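You operate a simulated robot arm through the tools that you are given. There is no shell and no other tool. Be economical: measure what you need, move in short steps, check, and stop when the job is done.

Carry out the task below with a simulated robot arm. There is one attempt and no reset: what you move stays moved.

TASK
Put the pink woollen in the drain tray.

The check looks at the end state, three seconds after you hand in, the way a careful person would. Anything else that was tipped, shoved, dropped, spilled or broken makes it a failure.

THE ROBOT
A 7-joint arm with a two-finger parallel gripper, fixed in place. Base frame: the origin is at the foot of the arm, x ahead of it, y to its left, z up; the work surface is at about z = 0. Lengths are in m, angles in rad, forces in N, time in s.
With the tool pointing down near the work surface it reaches from about 0.22 to 0.58 m from the base axis. Its first joint turns from -1.152 to 1.152 rad. Payload 2.5 kg.
Tool frame: the origin (TCP) lies between the finger pads and is the grasp point; the fingertips stand 0.023 m ahead of it; z points along the fingers, y is the line along which they close. The gripper opens to 0.094 m. The fingers are 0.038 m wide and 0.01 m thick; the gripper's body (0.054 by 0.096 m) begins 0.039 m behind the TCP.
Orientation is that of the tool frame in the base frame, as a unit quaternion [w, x, y, z]. With the fingers straight down and closing along the base's y, the tool's x points along the base's -x, its y along +y and its z along -z.

THE INTERFACE
- The arm moves only by the tool move_arm. Its argument "plan" is a list of rows, each a list of 7 numbers: the shift along the tool's x, y, z in m, then the turn, a rotation vector about the tool's x, y, z in rad, then the finger opening in m, from 0 to 0.094. In form: [[tx, ty, tz, rx, ry, rz, grip], ...]. A call has 1 to 12 rows; each row is the pose to reach, as a shift and turn from the pose commanded when the call began, along the tool's axes at that moment. Each row takes 0.2 s and may step no farther than 0.05 m and 0.15 rad from the row before; otherwise, or with a gripper value out of range, the whole call is refused. Where a pose cannot be reached the arm comes as near as it can. A force on the tool above 40 N (or 10 N above the force at the start of the call, whichever is more), or a blocked arm, ends the call early, and 0.2 s more pass. The fingers move at their own pace (about 0.108 m/s each) and stop on an object; they squeeze with about 21 N. The grip force told is the motor's: it shows also when the fingers shut on nothing. Time passes only in rows, and 0.2 s behind the last, so rows that repeat a pose let the fingers close. It gives the time, the measured TCP pose, the force on the tool (base axes), the opening and the grip force at its end, in the units of the frame above (readings bear some noise), and new pictures: "views" is both (left out), scene, wrist or none.
- Cameras (640 x 400 px; columns grow to the right, rows downward): "scene" is fixed at [0.0894, -0.4113, 0.5278]; the picture's right is [0.96, -0.28, 0.00], its down [-0.18, -0.62, -0.77] and it looks along [0.21, 0.74, -0.64] (base axes); focal length 312 px, centre (320, 200). "wrist" rides on the gripper at [0.086, 0.016, -0.074] in the tool frame; the picture's right is [-0.18, 0.98, 0.00], its down [-0.58, -0.11, -0.81] and it looks along [-0.79, -0.15, 0.59] (tool axes); focal length 243 px, centre (320, 200). There is no depth. A picture from a camera that has moved, and an enlarged one, comes with that camera's place and axes in the base frame and with its lens. The place of the scene camera against the robot may be out by one fixed shift of up to 0.025 m in any direction.
- close_up(camera, box): a new picture of the part [left, top, right, bottom] of that camera's present view, enlarged. The clock stands still meanwhile.
- finish_job(): hands the job in; it is judged then, once.

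Work in short steps. Places have to be worked out from the pictures, the camera data and where the tool is seen: move nearer, look again, correct. Check each grasp and each placing, and mend what went wrong. You have 90 turns and 170 pictures in all, those below and enlarged ones among them. Open the gripper and draw the arm clear of the work before you hand the job in, unless the task says otherwise; then end with one line.

The tools are called after ">>>" as a command line: name --pt "numbers of a row" for each row, then --argument value for the rest, lists and objects as JSON in quotes. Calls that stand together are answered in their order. move_arm: Moves the arm, as the interface text tells. Its arguments: {"type":"object","properties":{"plan":{"type":"array","items":{"type":"array","items":{"type":"number"}}},"views":{"type":"string","enum":["both","scene","wrist","none"]}},"required":["plan"]} The other tools are called the same way: close_up (camera, box) takes an enlarged picture of a part of a camera's view; finish_job () hands the job in.

At the start:

```text
time: 0.0
position: [0.2513, 0.2401, 0.2426]
tool_rot: [-0.001, 0.0, 1.0, 0.001]
ft_force: [0.1, 0.1, 0.5]
opening: 0.094
finger_force: 0.0
```

scene: 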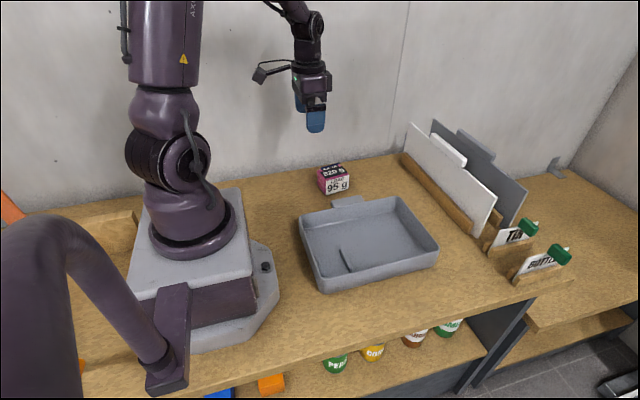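
wrist: 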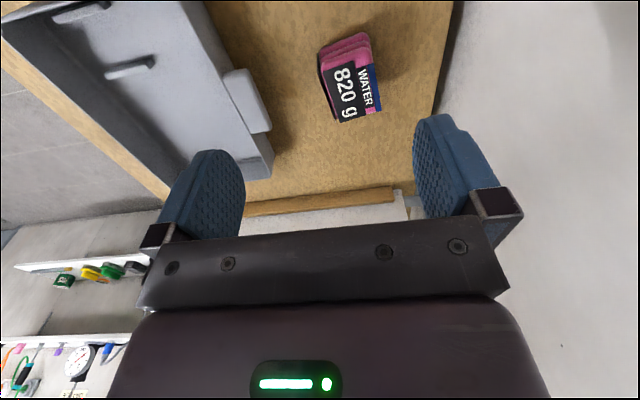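

The pink thing behind the tray appears to be the woollen, with labels on it. I'll enlarge both views of it.

>>> close_up --camera "scene" --box '[280, 140, 440, 300]'

>>> close_up --camera "wrist" --box '[280, 10, 440, 140]'

>>> close_up --camera "scene" --box '[390, 110, 590, 290]'

```text
2.50 times, centred on (360, 220) of scene
camera zoom: at [0.0894, -0.4113, 0.5278], right [0.96, -0.28, 0.0], down [-0.18, -0.62, -0.77], along [0.21, 0.74, -0.64], focal length 780 px, centre (220, 150)
```

zoom: 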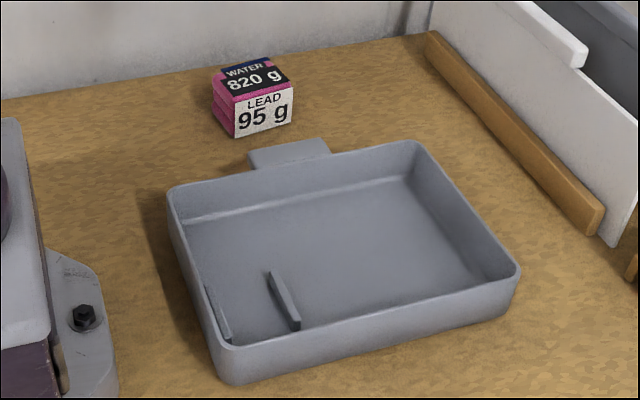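

```text
3.08 times, centred on (360, 75) of wrist
camera zoom: at [0.1657, 0.2569, 0.3171], right [0.18, 0.98, 0.0], down [0.58, -0.11, 0.81], along [0.79, -0.15, -0.59], focal length 746 px, centre (197, 585)
```

zoom: 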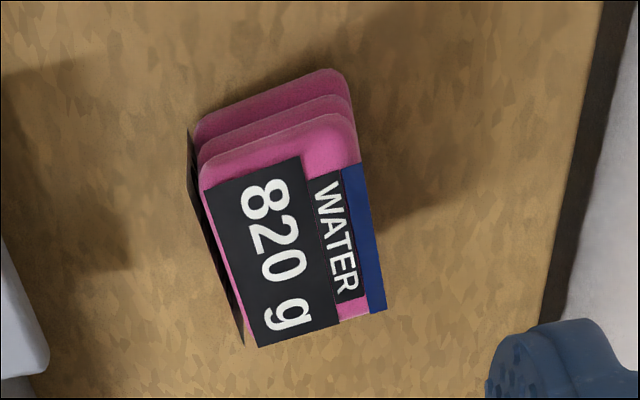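

```text
2.22 times, centred on (490, 200) of scene
camera zoom: at [0.0894, -0.4113, 0.5278], right [0.96, -0.28, 0.0], down [-0.18, -0.62, -0.77], along [0.21, 0.74, -0.64], focal length 693 px, centre (-58, 200)
```

zoom: 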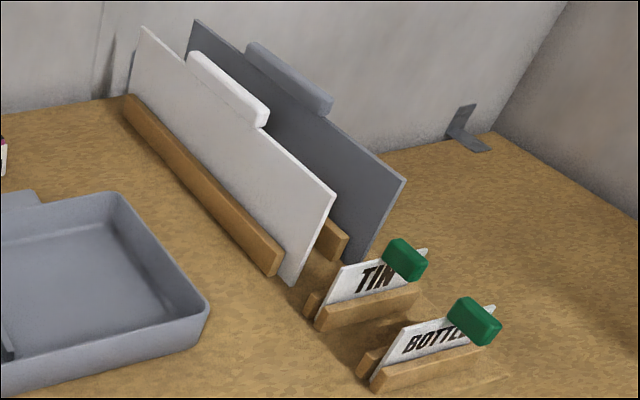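

The woollen is a folded pink stack at about (0.32, 0.267). It measures roughly 0.07 × 0.054 × 0.05 m and is yawed about 9°. I'll move above it and line up.

>>> move_arm --pt "-0.023 0.009 0.02 0 0 -0.05 0.094" --pt "-0.046 0.018 0.05 0 0 -0.1 0.094" --pt "-0.069 0.027 0.09 0 0 -0.15 0.094" --pt "-0.069 0.027 0.09 0 0 -0.15 0.094"

```text
time: 1.0
position: [0.3209, 0.2677, 0.1509]
tool_rot: [0.0, -0.076, 0.997, 0.0]
ft_force: [-0.3, 0.7, 0.5]
opening: 0.0944
finger_force: 0.0
camera wrist: at [0.2336, 0.2707, 0.2253], right [0.03, 1.0, 0.0], down [0.59, -0.02, 0.81], along [0.81, -0.03, -0.59], focal length 243 px, centre (320, 200)
```

scene: 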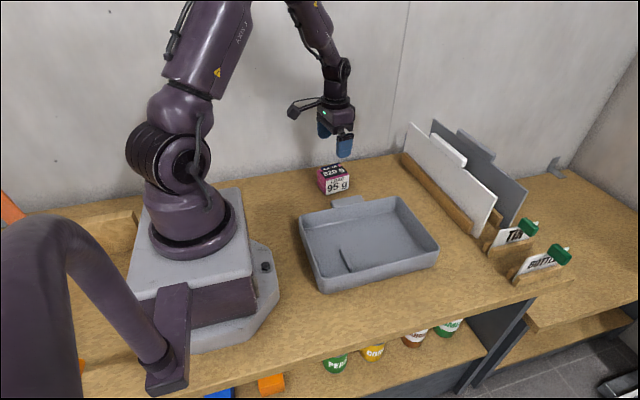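
wrist: 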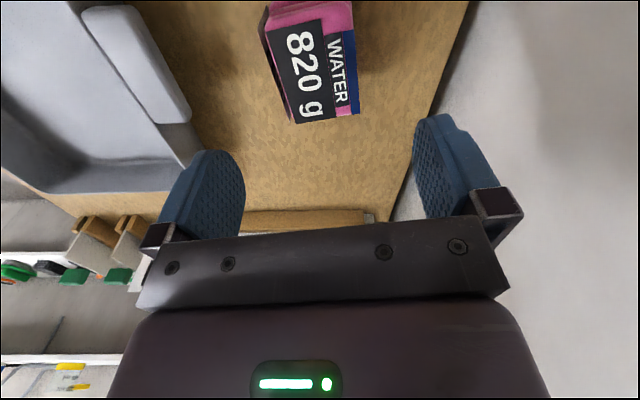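

The refined centre is (0.322, 0.267), which the tool is already above. I'll lower to about z = 0.03 with the gripper open.

>>> move_arm --pt "-0.001 0 0.04 0 0 0 0.094" --pt "-0.001 0 0.08 0 0 0 0.094" --pt "-0.001 0 0.105 0 0 0 0.094" --pt "-0.001 0 0.12 0 0 0 0.094" --pt "-0.001 0 0.12 0 0 0 0.094"

>>> close_up --camera "scene" --box '[270, 110, 430, 210]'

```text
time: 2.2
position: [0.3209, 0.2673, 0.0317]
tool_rot: [0.0, -0.075, 0.997, 0.0]
ft_force: [-0.6, 0.2, -0.2]
opening: 0.094
finger_force: 0.0
camera wrist: at [0.234, 0.2706, 0.106], right [0.03, 1.0, 0.0], down [0.59, -0.02, 0.81], along [0.81, -0.03, -0.59], focal length 243 px, centre (320, 200)
```

scene: 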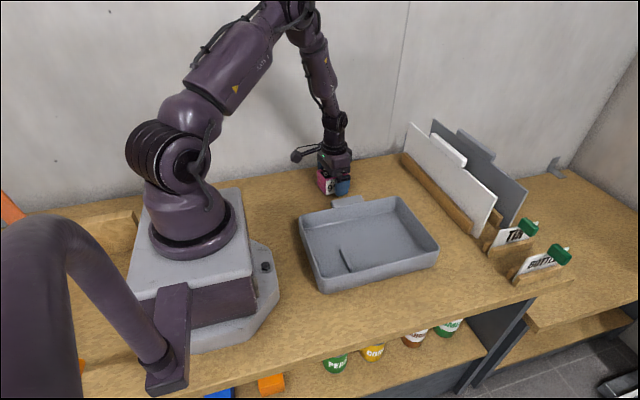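
wrist: 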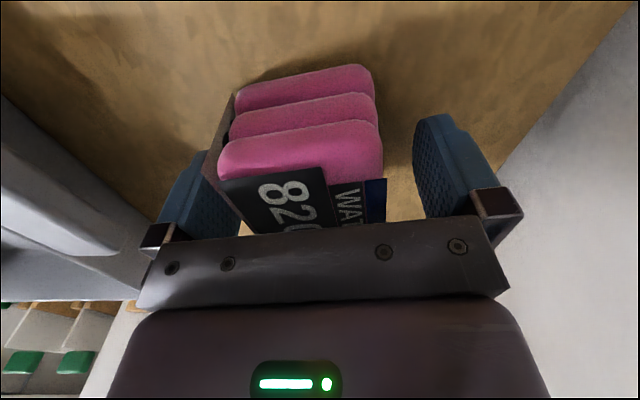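

```text
4.00 times, centred on (350, 160) of scene
camera zoom: at [0.0894, -0.4113, 0.5278], right [0.96, -0.28, 0.0], down [-0.18, -0.62, -0.77], along [0.21, 0.74, -0.64], focal length 1247 px, centre (200, 360)
```

zoom: 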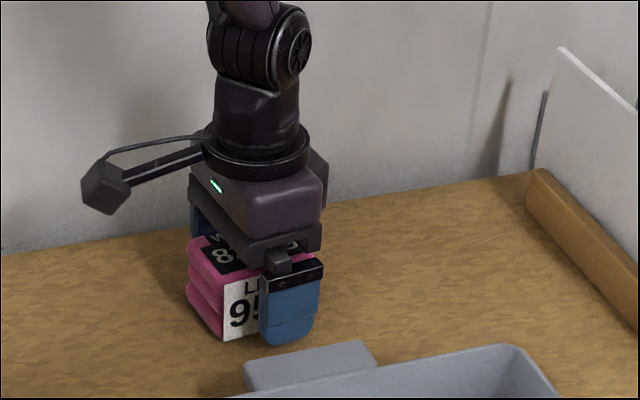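

The fingers straddle the stack but sit slightly too far in +x. I'll shift back 6 mm, lower a little and close.

>>> move_arm --pt "0.006 0 0.003 0 0 0 0.094" --pt "0.006 0 0.004 0 0 0 0.06" --pt "0.006 0 0.004 0 0 0 0.03" --pt "0.006 0 0.004 0 0 0 0.03" --pt "0.006 0 0.004 0 0 0 0.03"

```text
time: 3.4
position: [0.3161, 0.2659, 0.0284]
tool_rot: [0.0, -0.075, 0.997, 0.0]
ft_force: [-2.0, -6.0, 12.5]
opening: 0.0597
finger_force: 20.6
camera wrist: at [0.2279, 0.27, 0.1031], right [0.04, 1.0, 0.0], down [0.59, -0.02, 0.81], along [0.81, -0.03, -0.59], focal length 243 px, centre (320, 200)
```

scene: 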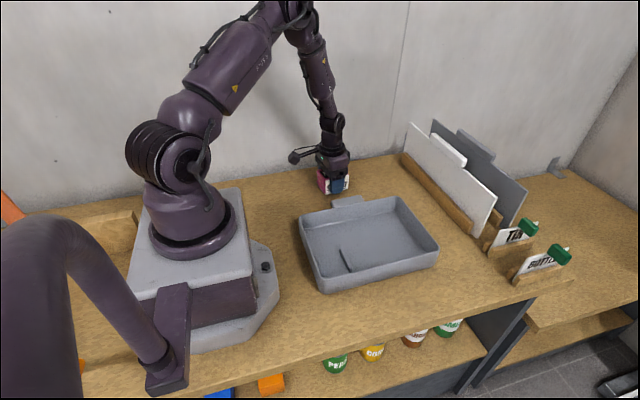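
wrist: 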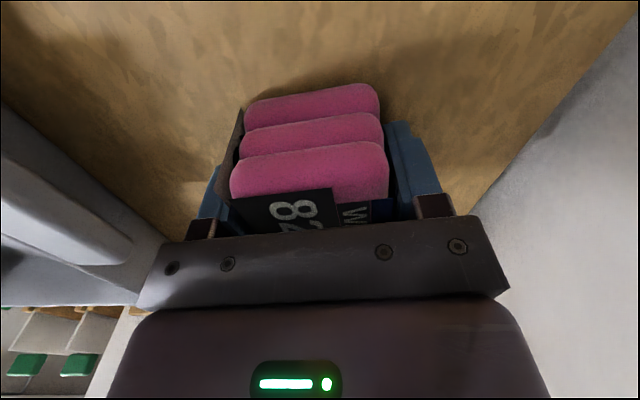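

The grip is holding at a 0.060 m opening. I'll lift straight up and check.

>>> move_arm --pt "0 0 -0.02 0 0 0 0.03" --pt "0 0 -0.05 0 0 0 0.03" --pt "0 0 -0.09 0 0 0 0.03" --pt "0 0 -0.13 0 0 0 0.03" --pt "0 0 -0.13 0 0 0 0.03" --pt "0 0 -0.13 0 0 0 0.03"

>>> close_up --camera "scene" --box '[280, 90, 440, 190]'

```text
time: 4.8
position: [0.3165, 0.2644, 0.1583]
tool_rot: [0.0, -0.075, 0.997, 0.0]
ft_force: [0.0, -0.2, -3.3]
opening: 0.0599
finger_force: 21.2
camera wrist: at [0.2288, 0.2686, 0.2317], right [0.03, 1.0, 0.0], down [0.59, -0.02, 0.81], along [0.81, -0.03, -0.59], focal length 243 px, centre (320, 200)
```

scene: 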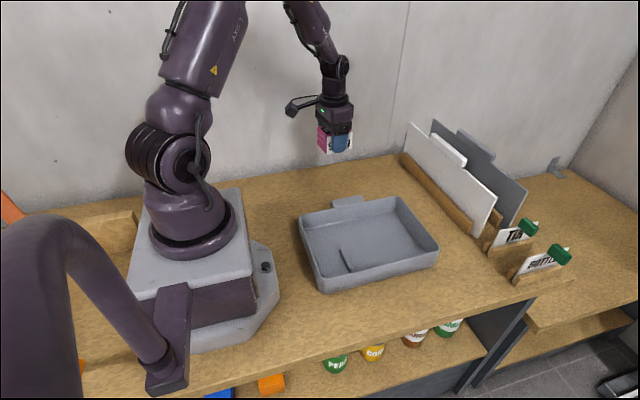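
wrist: 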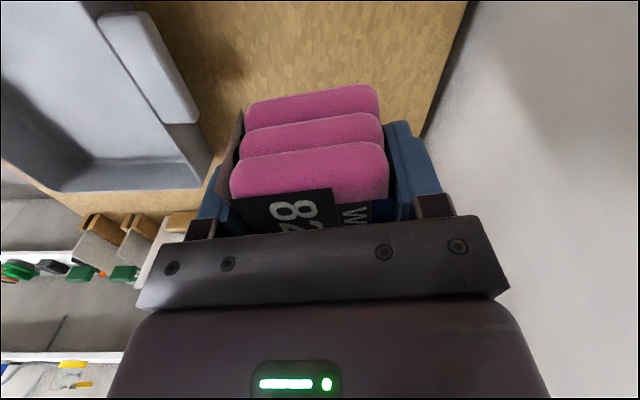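

```text
4.00 times, centred on (360, 140) of scene
camera zoom: at [0.0894, -0.4113, 0.5278], right [0.96, -0.28, 0.0], down [-0.18, -0.62, -0.77], along [0.21, 0.74, -0.64], focal length 1247 px, centre (160, 440)
```

zoom: 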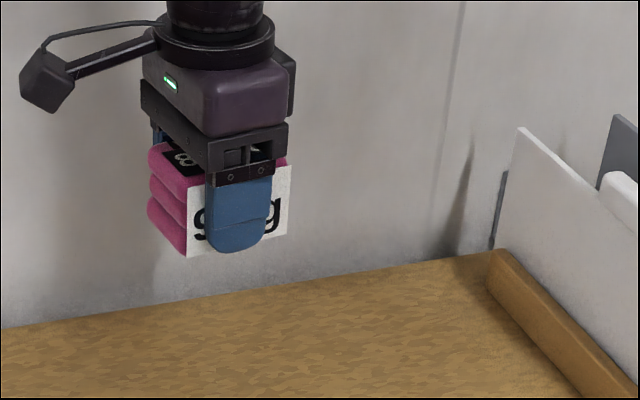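

The woollen is held well. The tray's inside is centred near (0.35, 0.045), allowing for the scene camera's offset, and its divider is near x ≈ 0.266. I'll carry the woollen over and look again.

>>> move_arm --pt "-0.001 -0.03 0 0 0 0 0.03" --pt "-0.002 -0.07 0 0 0 0 0.03" --pt "-0.003 -0.11 0 0 0 0 0.03" --pt "-0.004 -0.15 0 0 0 0 0.03" --pt "-0.005 -0.19 0 0 0 0 0.03" --pt "-0.006 -0.223 0 0 0 0 0.03" --pt "-0.006 -0.223 0 0 0 0 0.03"

>>> close_up --camera "scene" --box '[280, 140, 460, 300]'

```text
time: 6.4
position: [0.3577, 0.0466, 0.1584]
tool_rot: [0.0, -0.076, 0.997, 0.0]
ft_force: [0.4, -0.2, -1.6]
opening: 0.0601
finger_force: 21.6
camera wrist: at [0.269, 0.0504, 0.2338], right [0.03, 1.0, 0.0], down [0.59, -0.02, 0.81], along [0.81, -0.03, -0.59], focal length 243 px, centre (320, 200)
```

scene: 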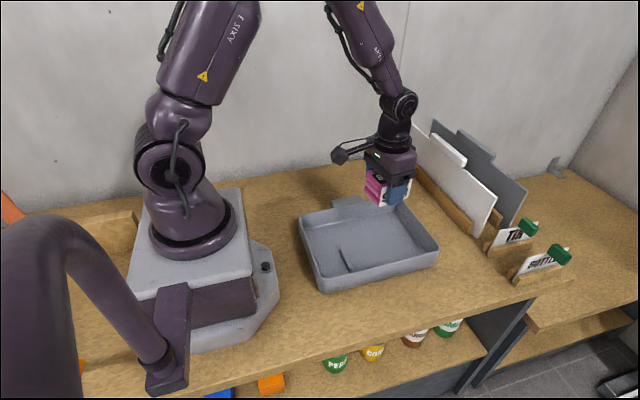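
wrist: 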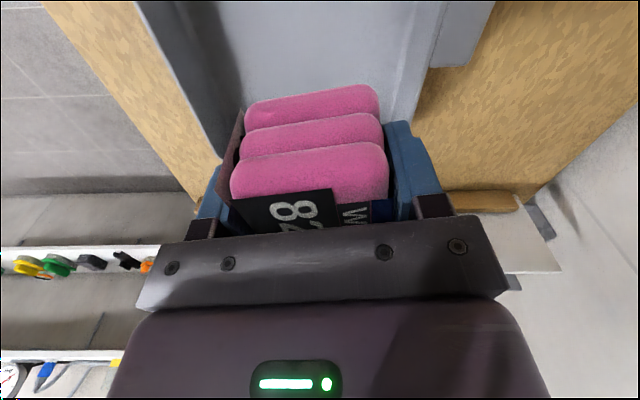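

```text
2.50 times, centred on (370, 220) of scene
camera zoom: at [0.0894, -0.4113, 0.5277], right [0.96, -0.28, 0.0], down [-0.18, -0.62, -0.77], along [0.21, 0.74, -0.64], focal length 780 px, centre (195, 150)
```

zoom: 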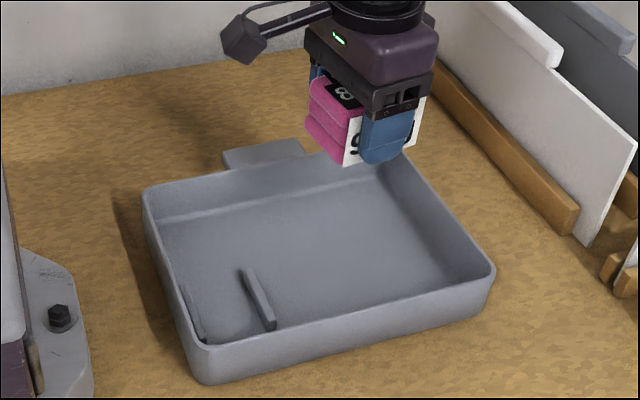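

The wrist view puts the tray interior at y from about −0.07 to 0.12, so I'll shift to around (0.347, 0.03). I'll lower partway and check.

>>> move_arm --pt "0.0126 -0.0163 0.02 0 0 0 0.03" --pt "0.0126 -0.0163 0.05 0 0 0 0.03" --pt "0.0126 -0.0163 0.08 0 0 0 0.03" --pt "0.0126 -0.0163 0.1 0 0 0 0.03" --pt "0.0126 -0.0163 0.1 0 0 0 0.03"

>>> close_up --camera "scene" --box '[280, 140, 460, 300]'

```text
time: 7.6
position: [0.3467, 0.0301, 0.0579]
tool_rot: [0.001, -0.075, 0.997, -0.001]
ft_force: [-0.5, -0.2, -2.0]
opening: 0.0599
finger_force: 21.1
camera wrist: at [0.2594, 0.0342, 0.1329], right [0.03, 1.0, 0.0], down [0.59, -0.02, 0.81], along [0.81, -0.03, -0.59], focal length 243 px, centre (320, 200)
```

scene: 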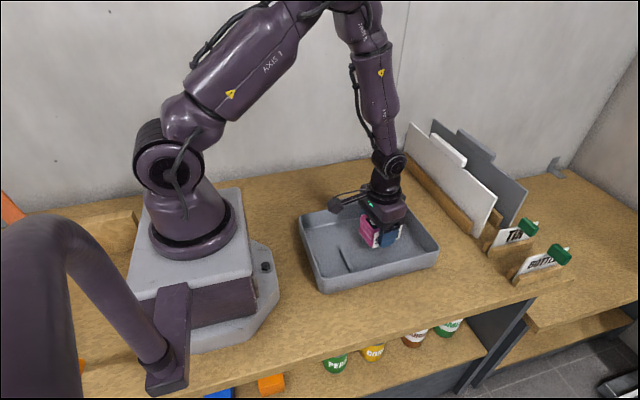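
wrist: 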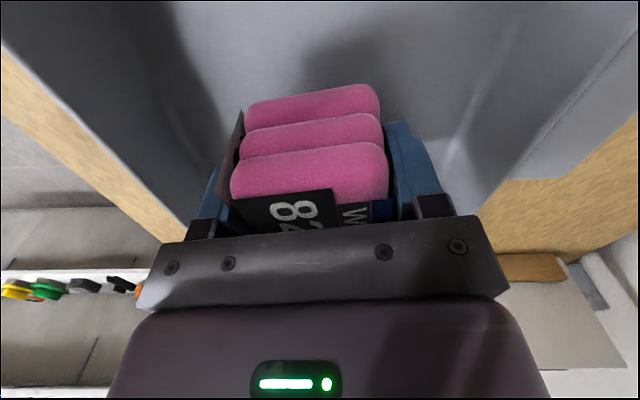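

```text
2.50 times, centred on (370, 220) of scene
camera zoom: at [0.0894, -0.4113, 0.5277], right [0.96, -0.28, 0.0], down [-0.18, -0.62, -0.77], along [0.21, 0.74, -0.64], focal length 780 px, centre (195, 150)
```

zoom: 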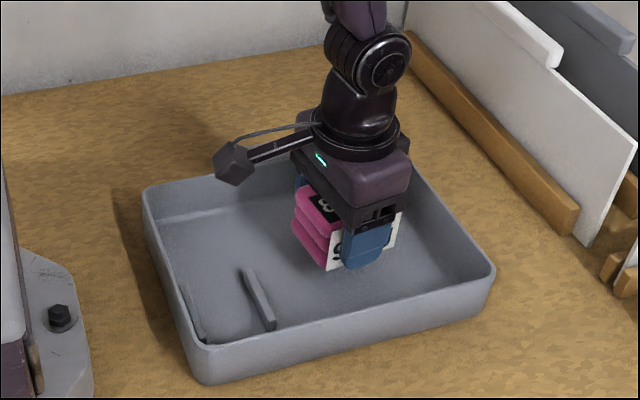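

It sits well inside the tray, clear of the walls and divider. I'll lower gently towards the floor.

>>> move_arm --pt "0 0 0.01 0 0 0 0.03" --pt "0 0 0.017 0 0 0 0.03" --pt "0 0 0.021 0 0 0 0.03" --pt "0 0 0.021 0 0 0 0.03" --views "none"

>>> close_up --camera "scene" --box '[330, 180, 430, 280]'

```text
time: 8.6
position: [0.3463, 0.0284, 0.0378]
tool_rot: [0.001, -0.075, 0.997, -0.001]
ft_force: [0.3, -1.5, -2.5]
opening: 0.06
finger_force: 21.8
```

```text
4.00 times, centred on (380, 230) of scene
camera zoom: at [0.0894, -0.4113, 0.5277], right [0.96, -0.28, 0.0], down [-0.18, -0.62, -0.77], along [0.21, 0.74, -0.64], focal length 1247 px, centre (80, 80)
```

zoom: 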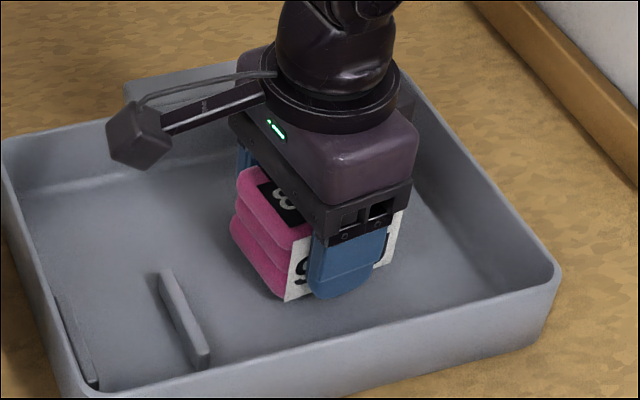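

There's no contact yet, so I'll go down a few more millimetres.

>>> move_arm --pt "0 0 0.002 0 0 0 0.03" --pt "0 0 0.004 0 0 0 0.03" --pt "0 0 0.004 0 0 0 0.03" --views "none"

```text
time: 9.4
position: [0.3457, 0.0294, 0.0342]
tool_rot: [0.0, -0.075, 0.997, 0.0]
ft_force: [-4.0, 0.6, 9.2]
opening: 0.0601
finger_force: 21.1
```

The upward force shows it has touched the tray floor. I'll open to 0.09 and retreat straight up.

>>> move_arm --pt "0 0 0 0 0 0 0.075" --pt "0 0 0 0 0 0 0.09" --pt "0 0 0 0 0 0 0.09" --pt "0 0 -0.02 0 0 0 0.09" --pt "0 0 -0.05 0 0 0 0.09" --pt "0 0 -0.09 0 0 0 0.09" --pt "0 0 -0.13 0 0 0 0.09" --pt "0 0 -0.17 0 0 0 0.09"

>>> close_up --camera "scene" --box '[280, 140, 460, 300]'

```text
time: 11.2
position: [0.3454, 0.028, 0.2052]
tool_rot: [0.0, -0.075, 0.997, 0.001]
ft_force: [-0.1, -0.2, 0.0]
opening: 0.0901
finger_force: 0.1
camera wrist: at [0.2573, 0.0314, 0.2799], right [0.04, 1.0, 0.0], down [0.59, -0.02, 0.81], along [0.81, -0.03, -0.59], focal length 243 px, centre (320, 200)
```

scene: 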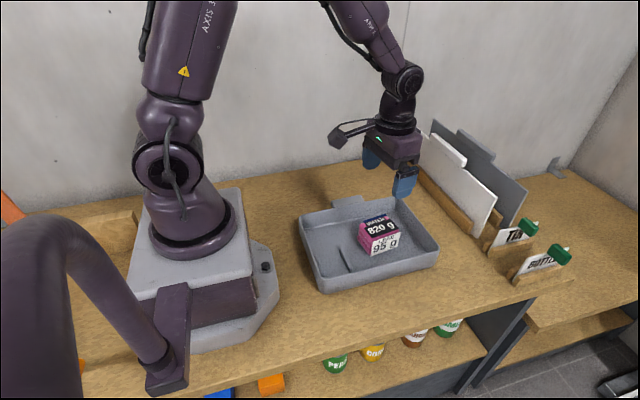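
wrist: 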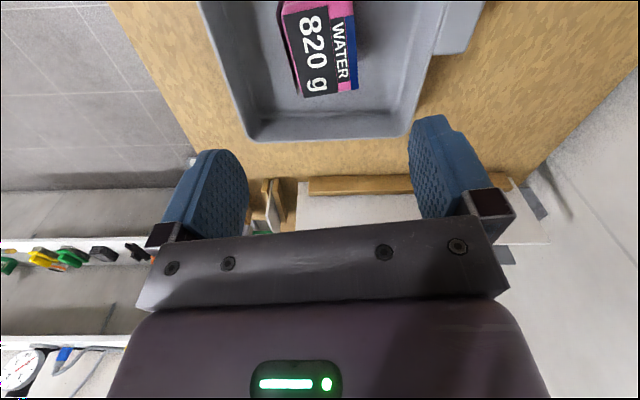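

```text
2.50 times, centred on (370, 220) of scene
camera zoom: at [0.0894, -0.4113, 0.5278], right [0.96, -0.28, 0.0], down [-0.18, -0.62, -0.77], along [0.21, 0.74, -0.64], focal length 780 px, centre (195, 150)
```

zoom: 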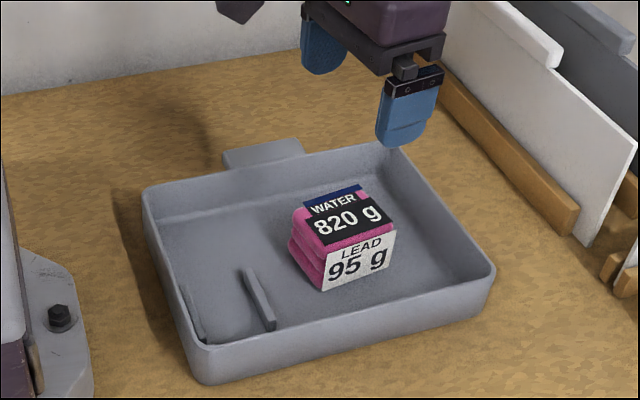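

The woollen rests flat in the tray and nothing else has moved. I'll draw the arm off to the side, back over where it started.

>>> move_arm --pt "0.01 0.04 -0.01 0 0 0 0.09" --pt "0.02 0.085 -0.02 0 0 0 0.09" --pt "0.03 0.13 -0.03 0 0 0 0.09" --pt "0.04 0.17 -0.04 0 0 0 0.09" --pt "0.04 0.17 -0.04 0 0 0 0.09" --views "scene"

```text
time: 12.4
position: [0.2795, 0.1897, 0.2466]
tool_rot: [-0.001, -0.076, 0.997, 0.0]
ft_force: [-0.2, -0.3, 0.0]
opening: 0.0899
finger_force: 0.1
```

scene: 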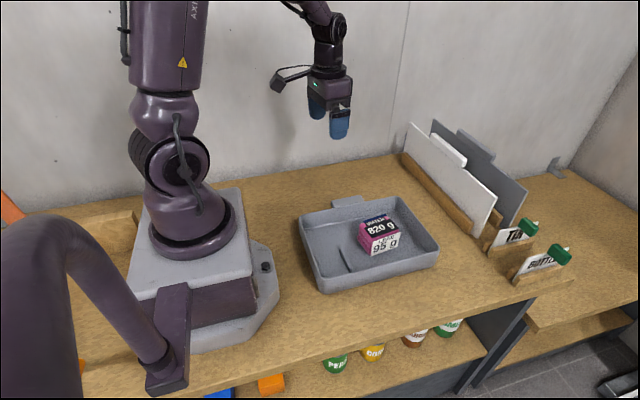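

The arm is clear, the gripper is open and the woollen is in the tray, so I'm handing in.

>>> finish_job

```text
The job is handed in.
```

The pink woollen is lying flat in the grey tray, which I took to be the drain tray; nothing else was disturbed, and the arm is clear with its gripper open.
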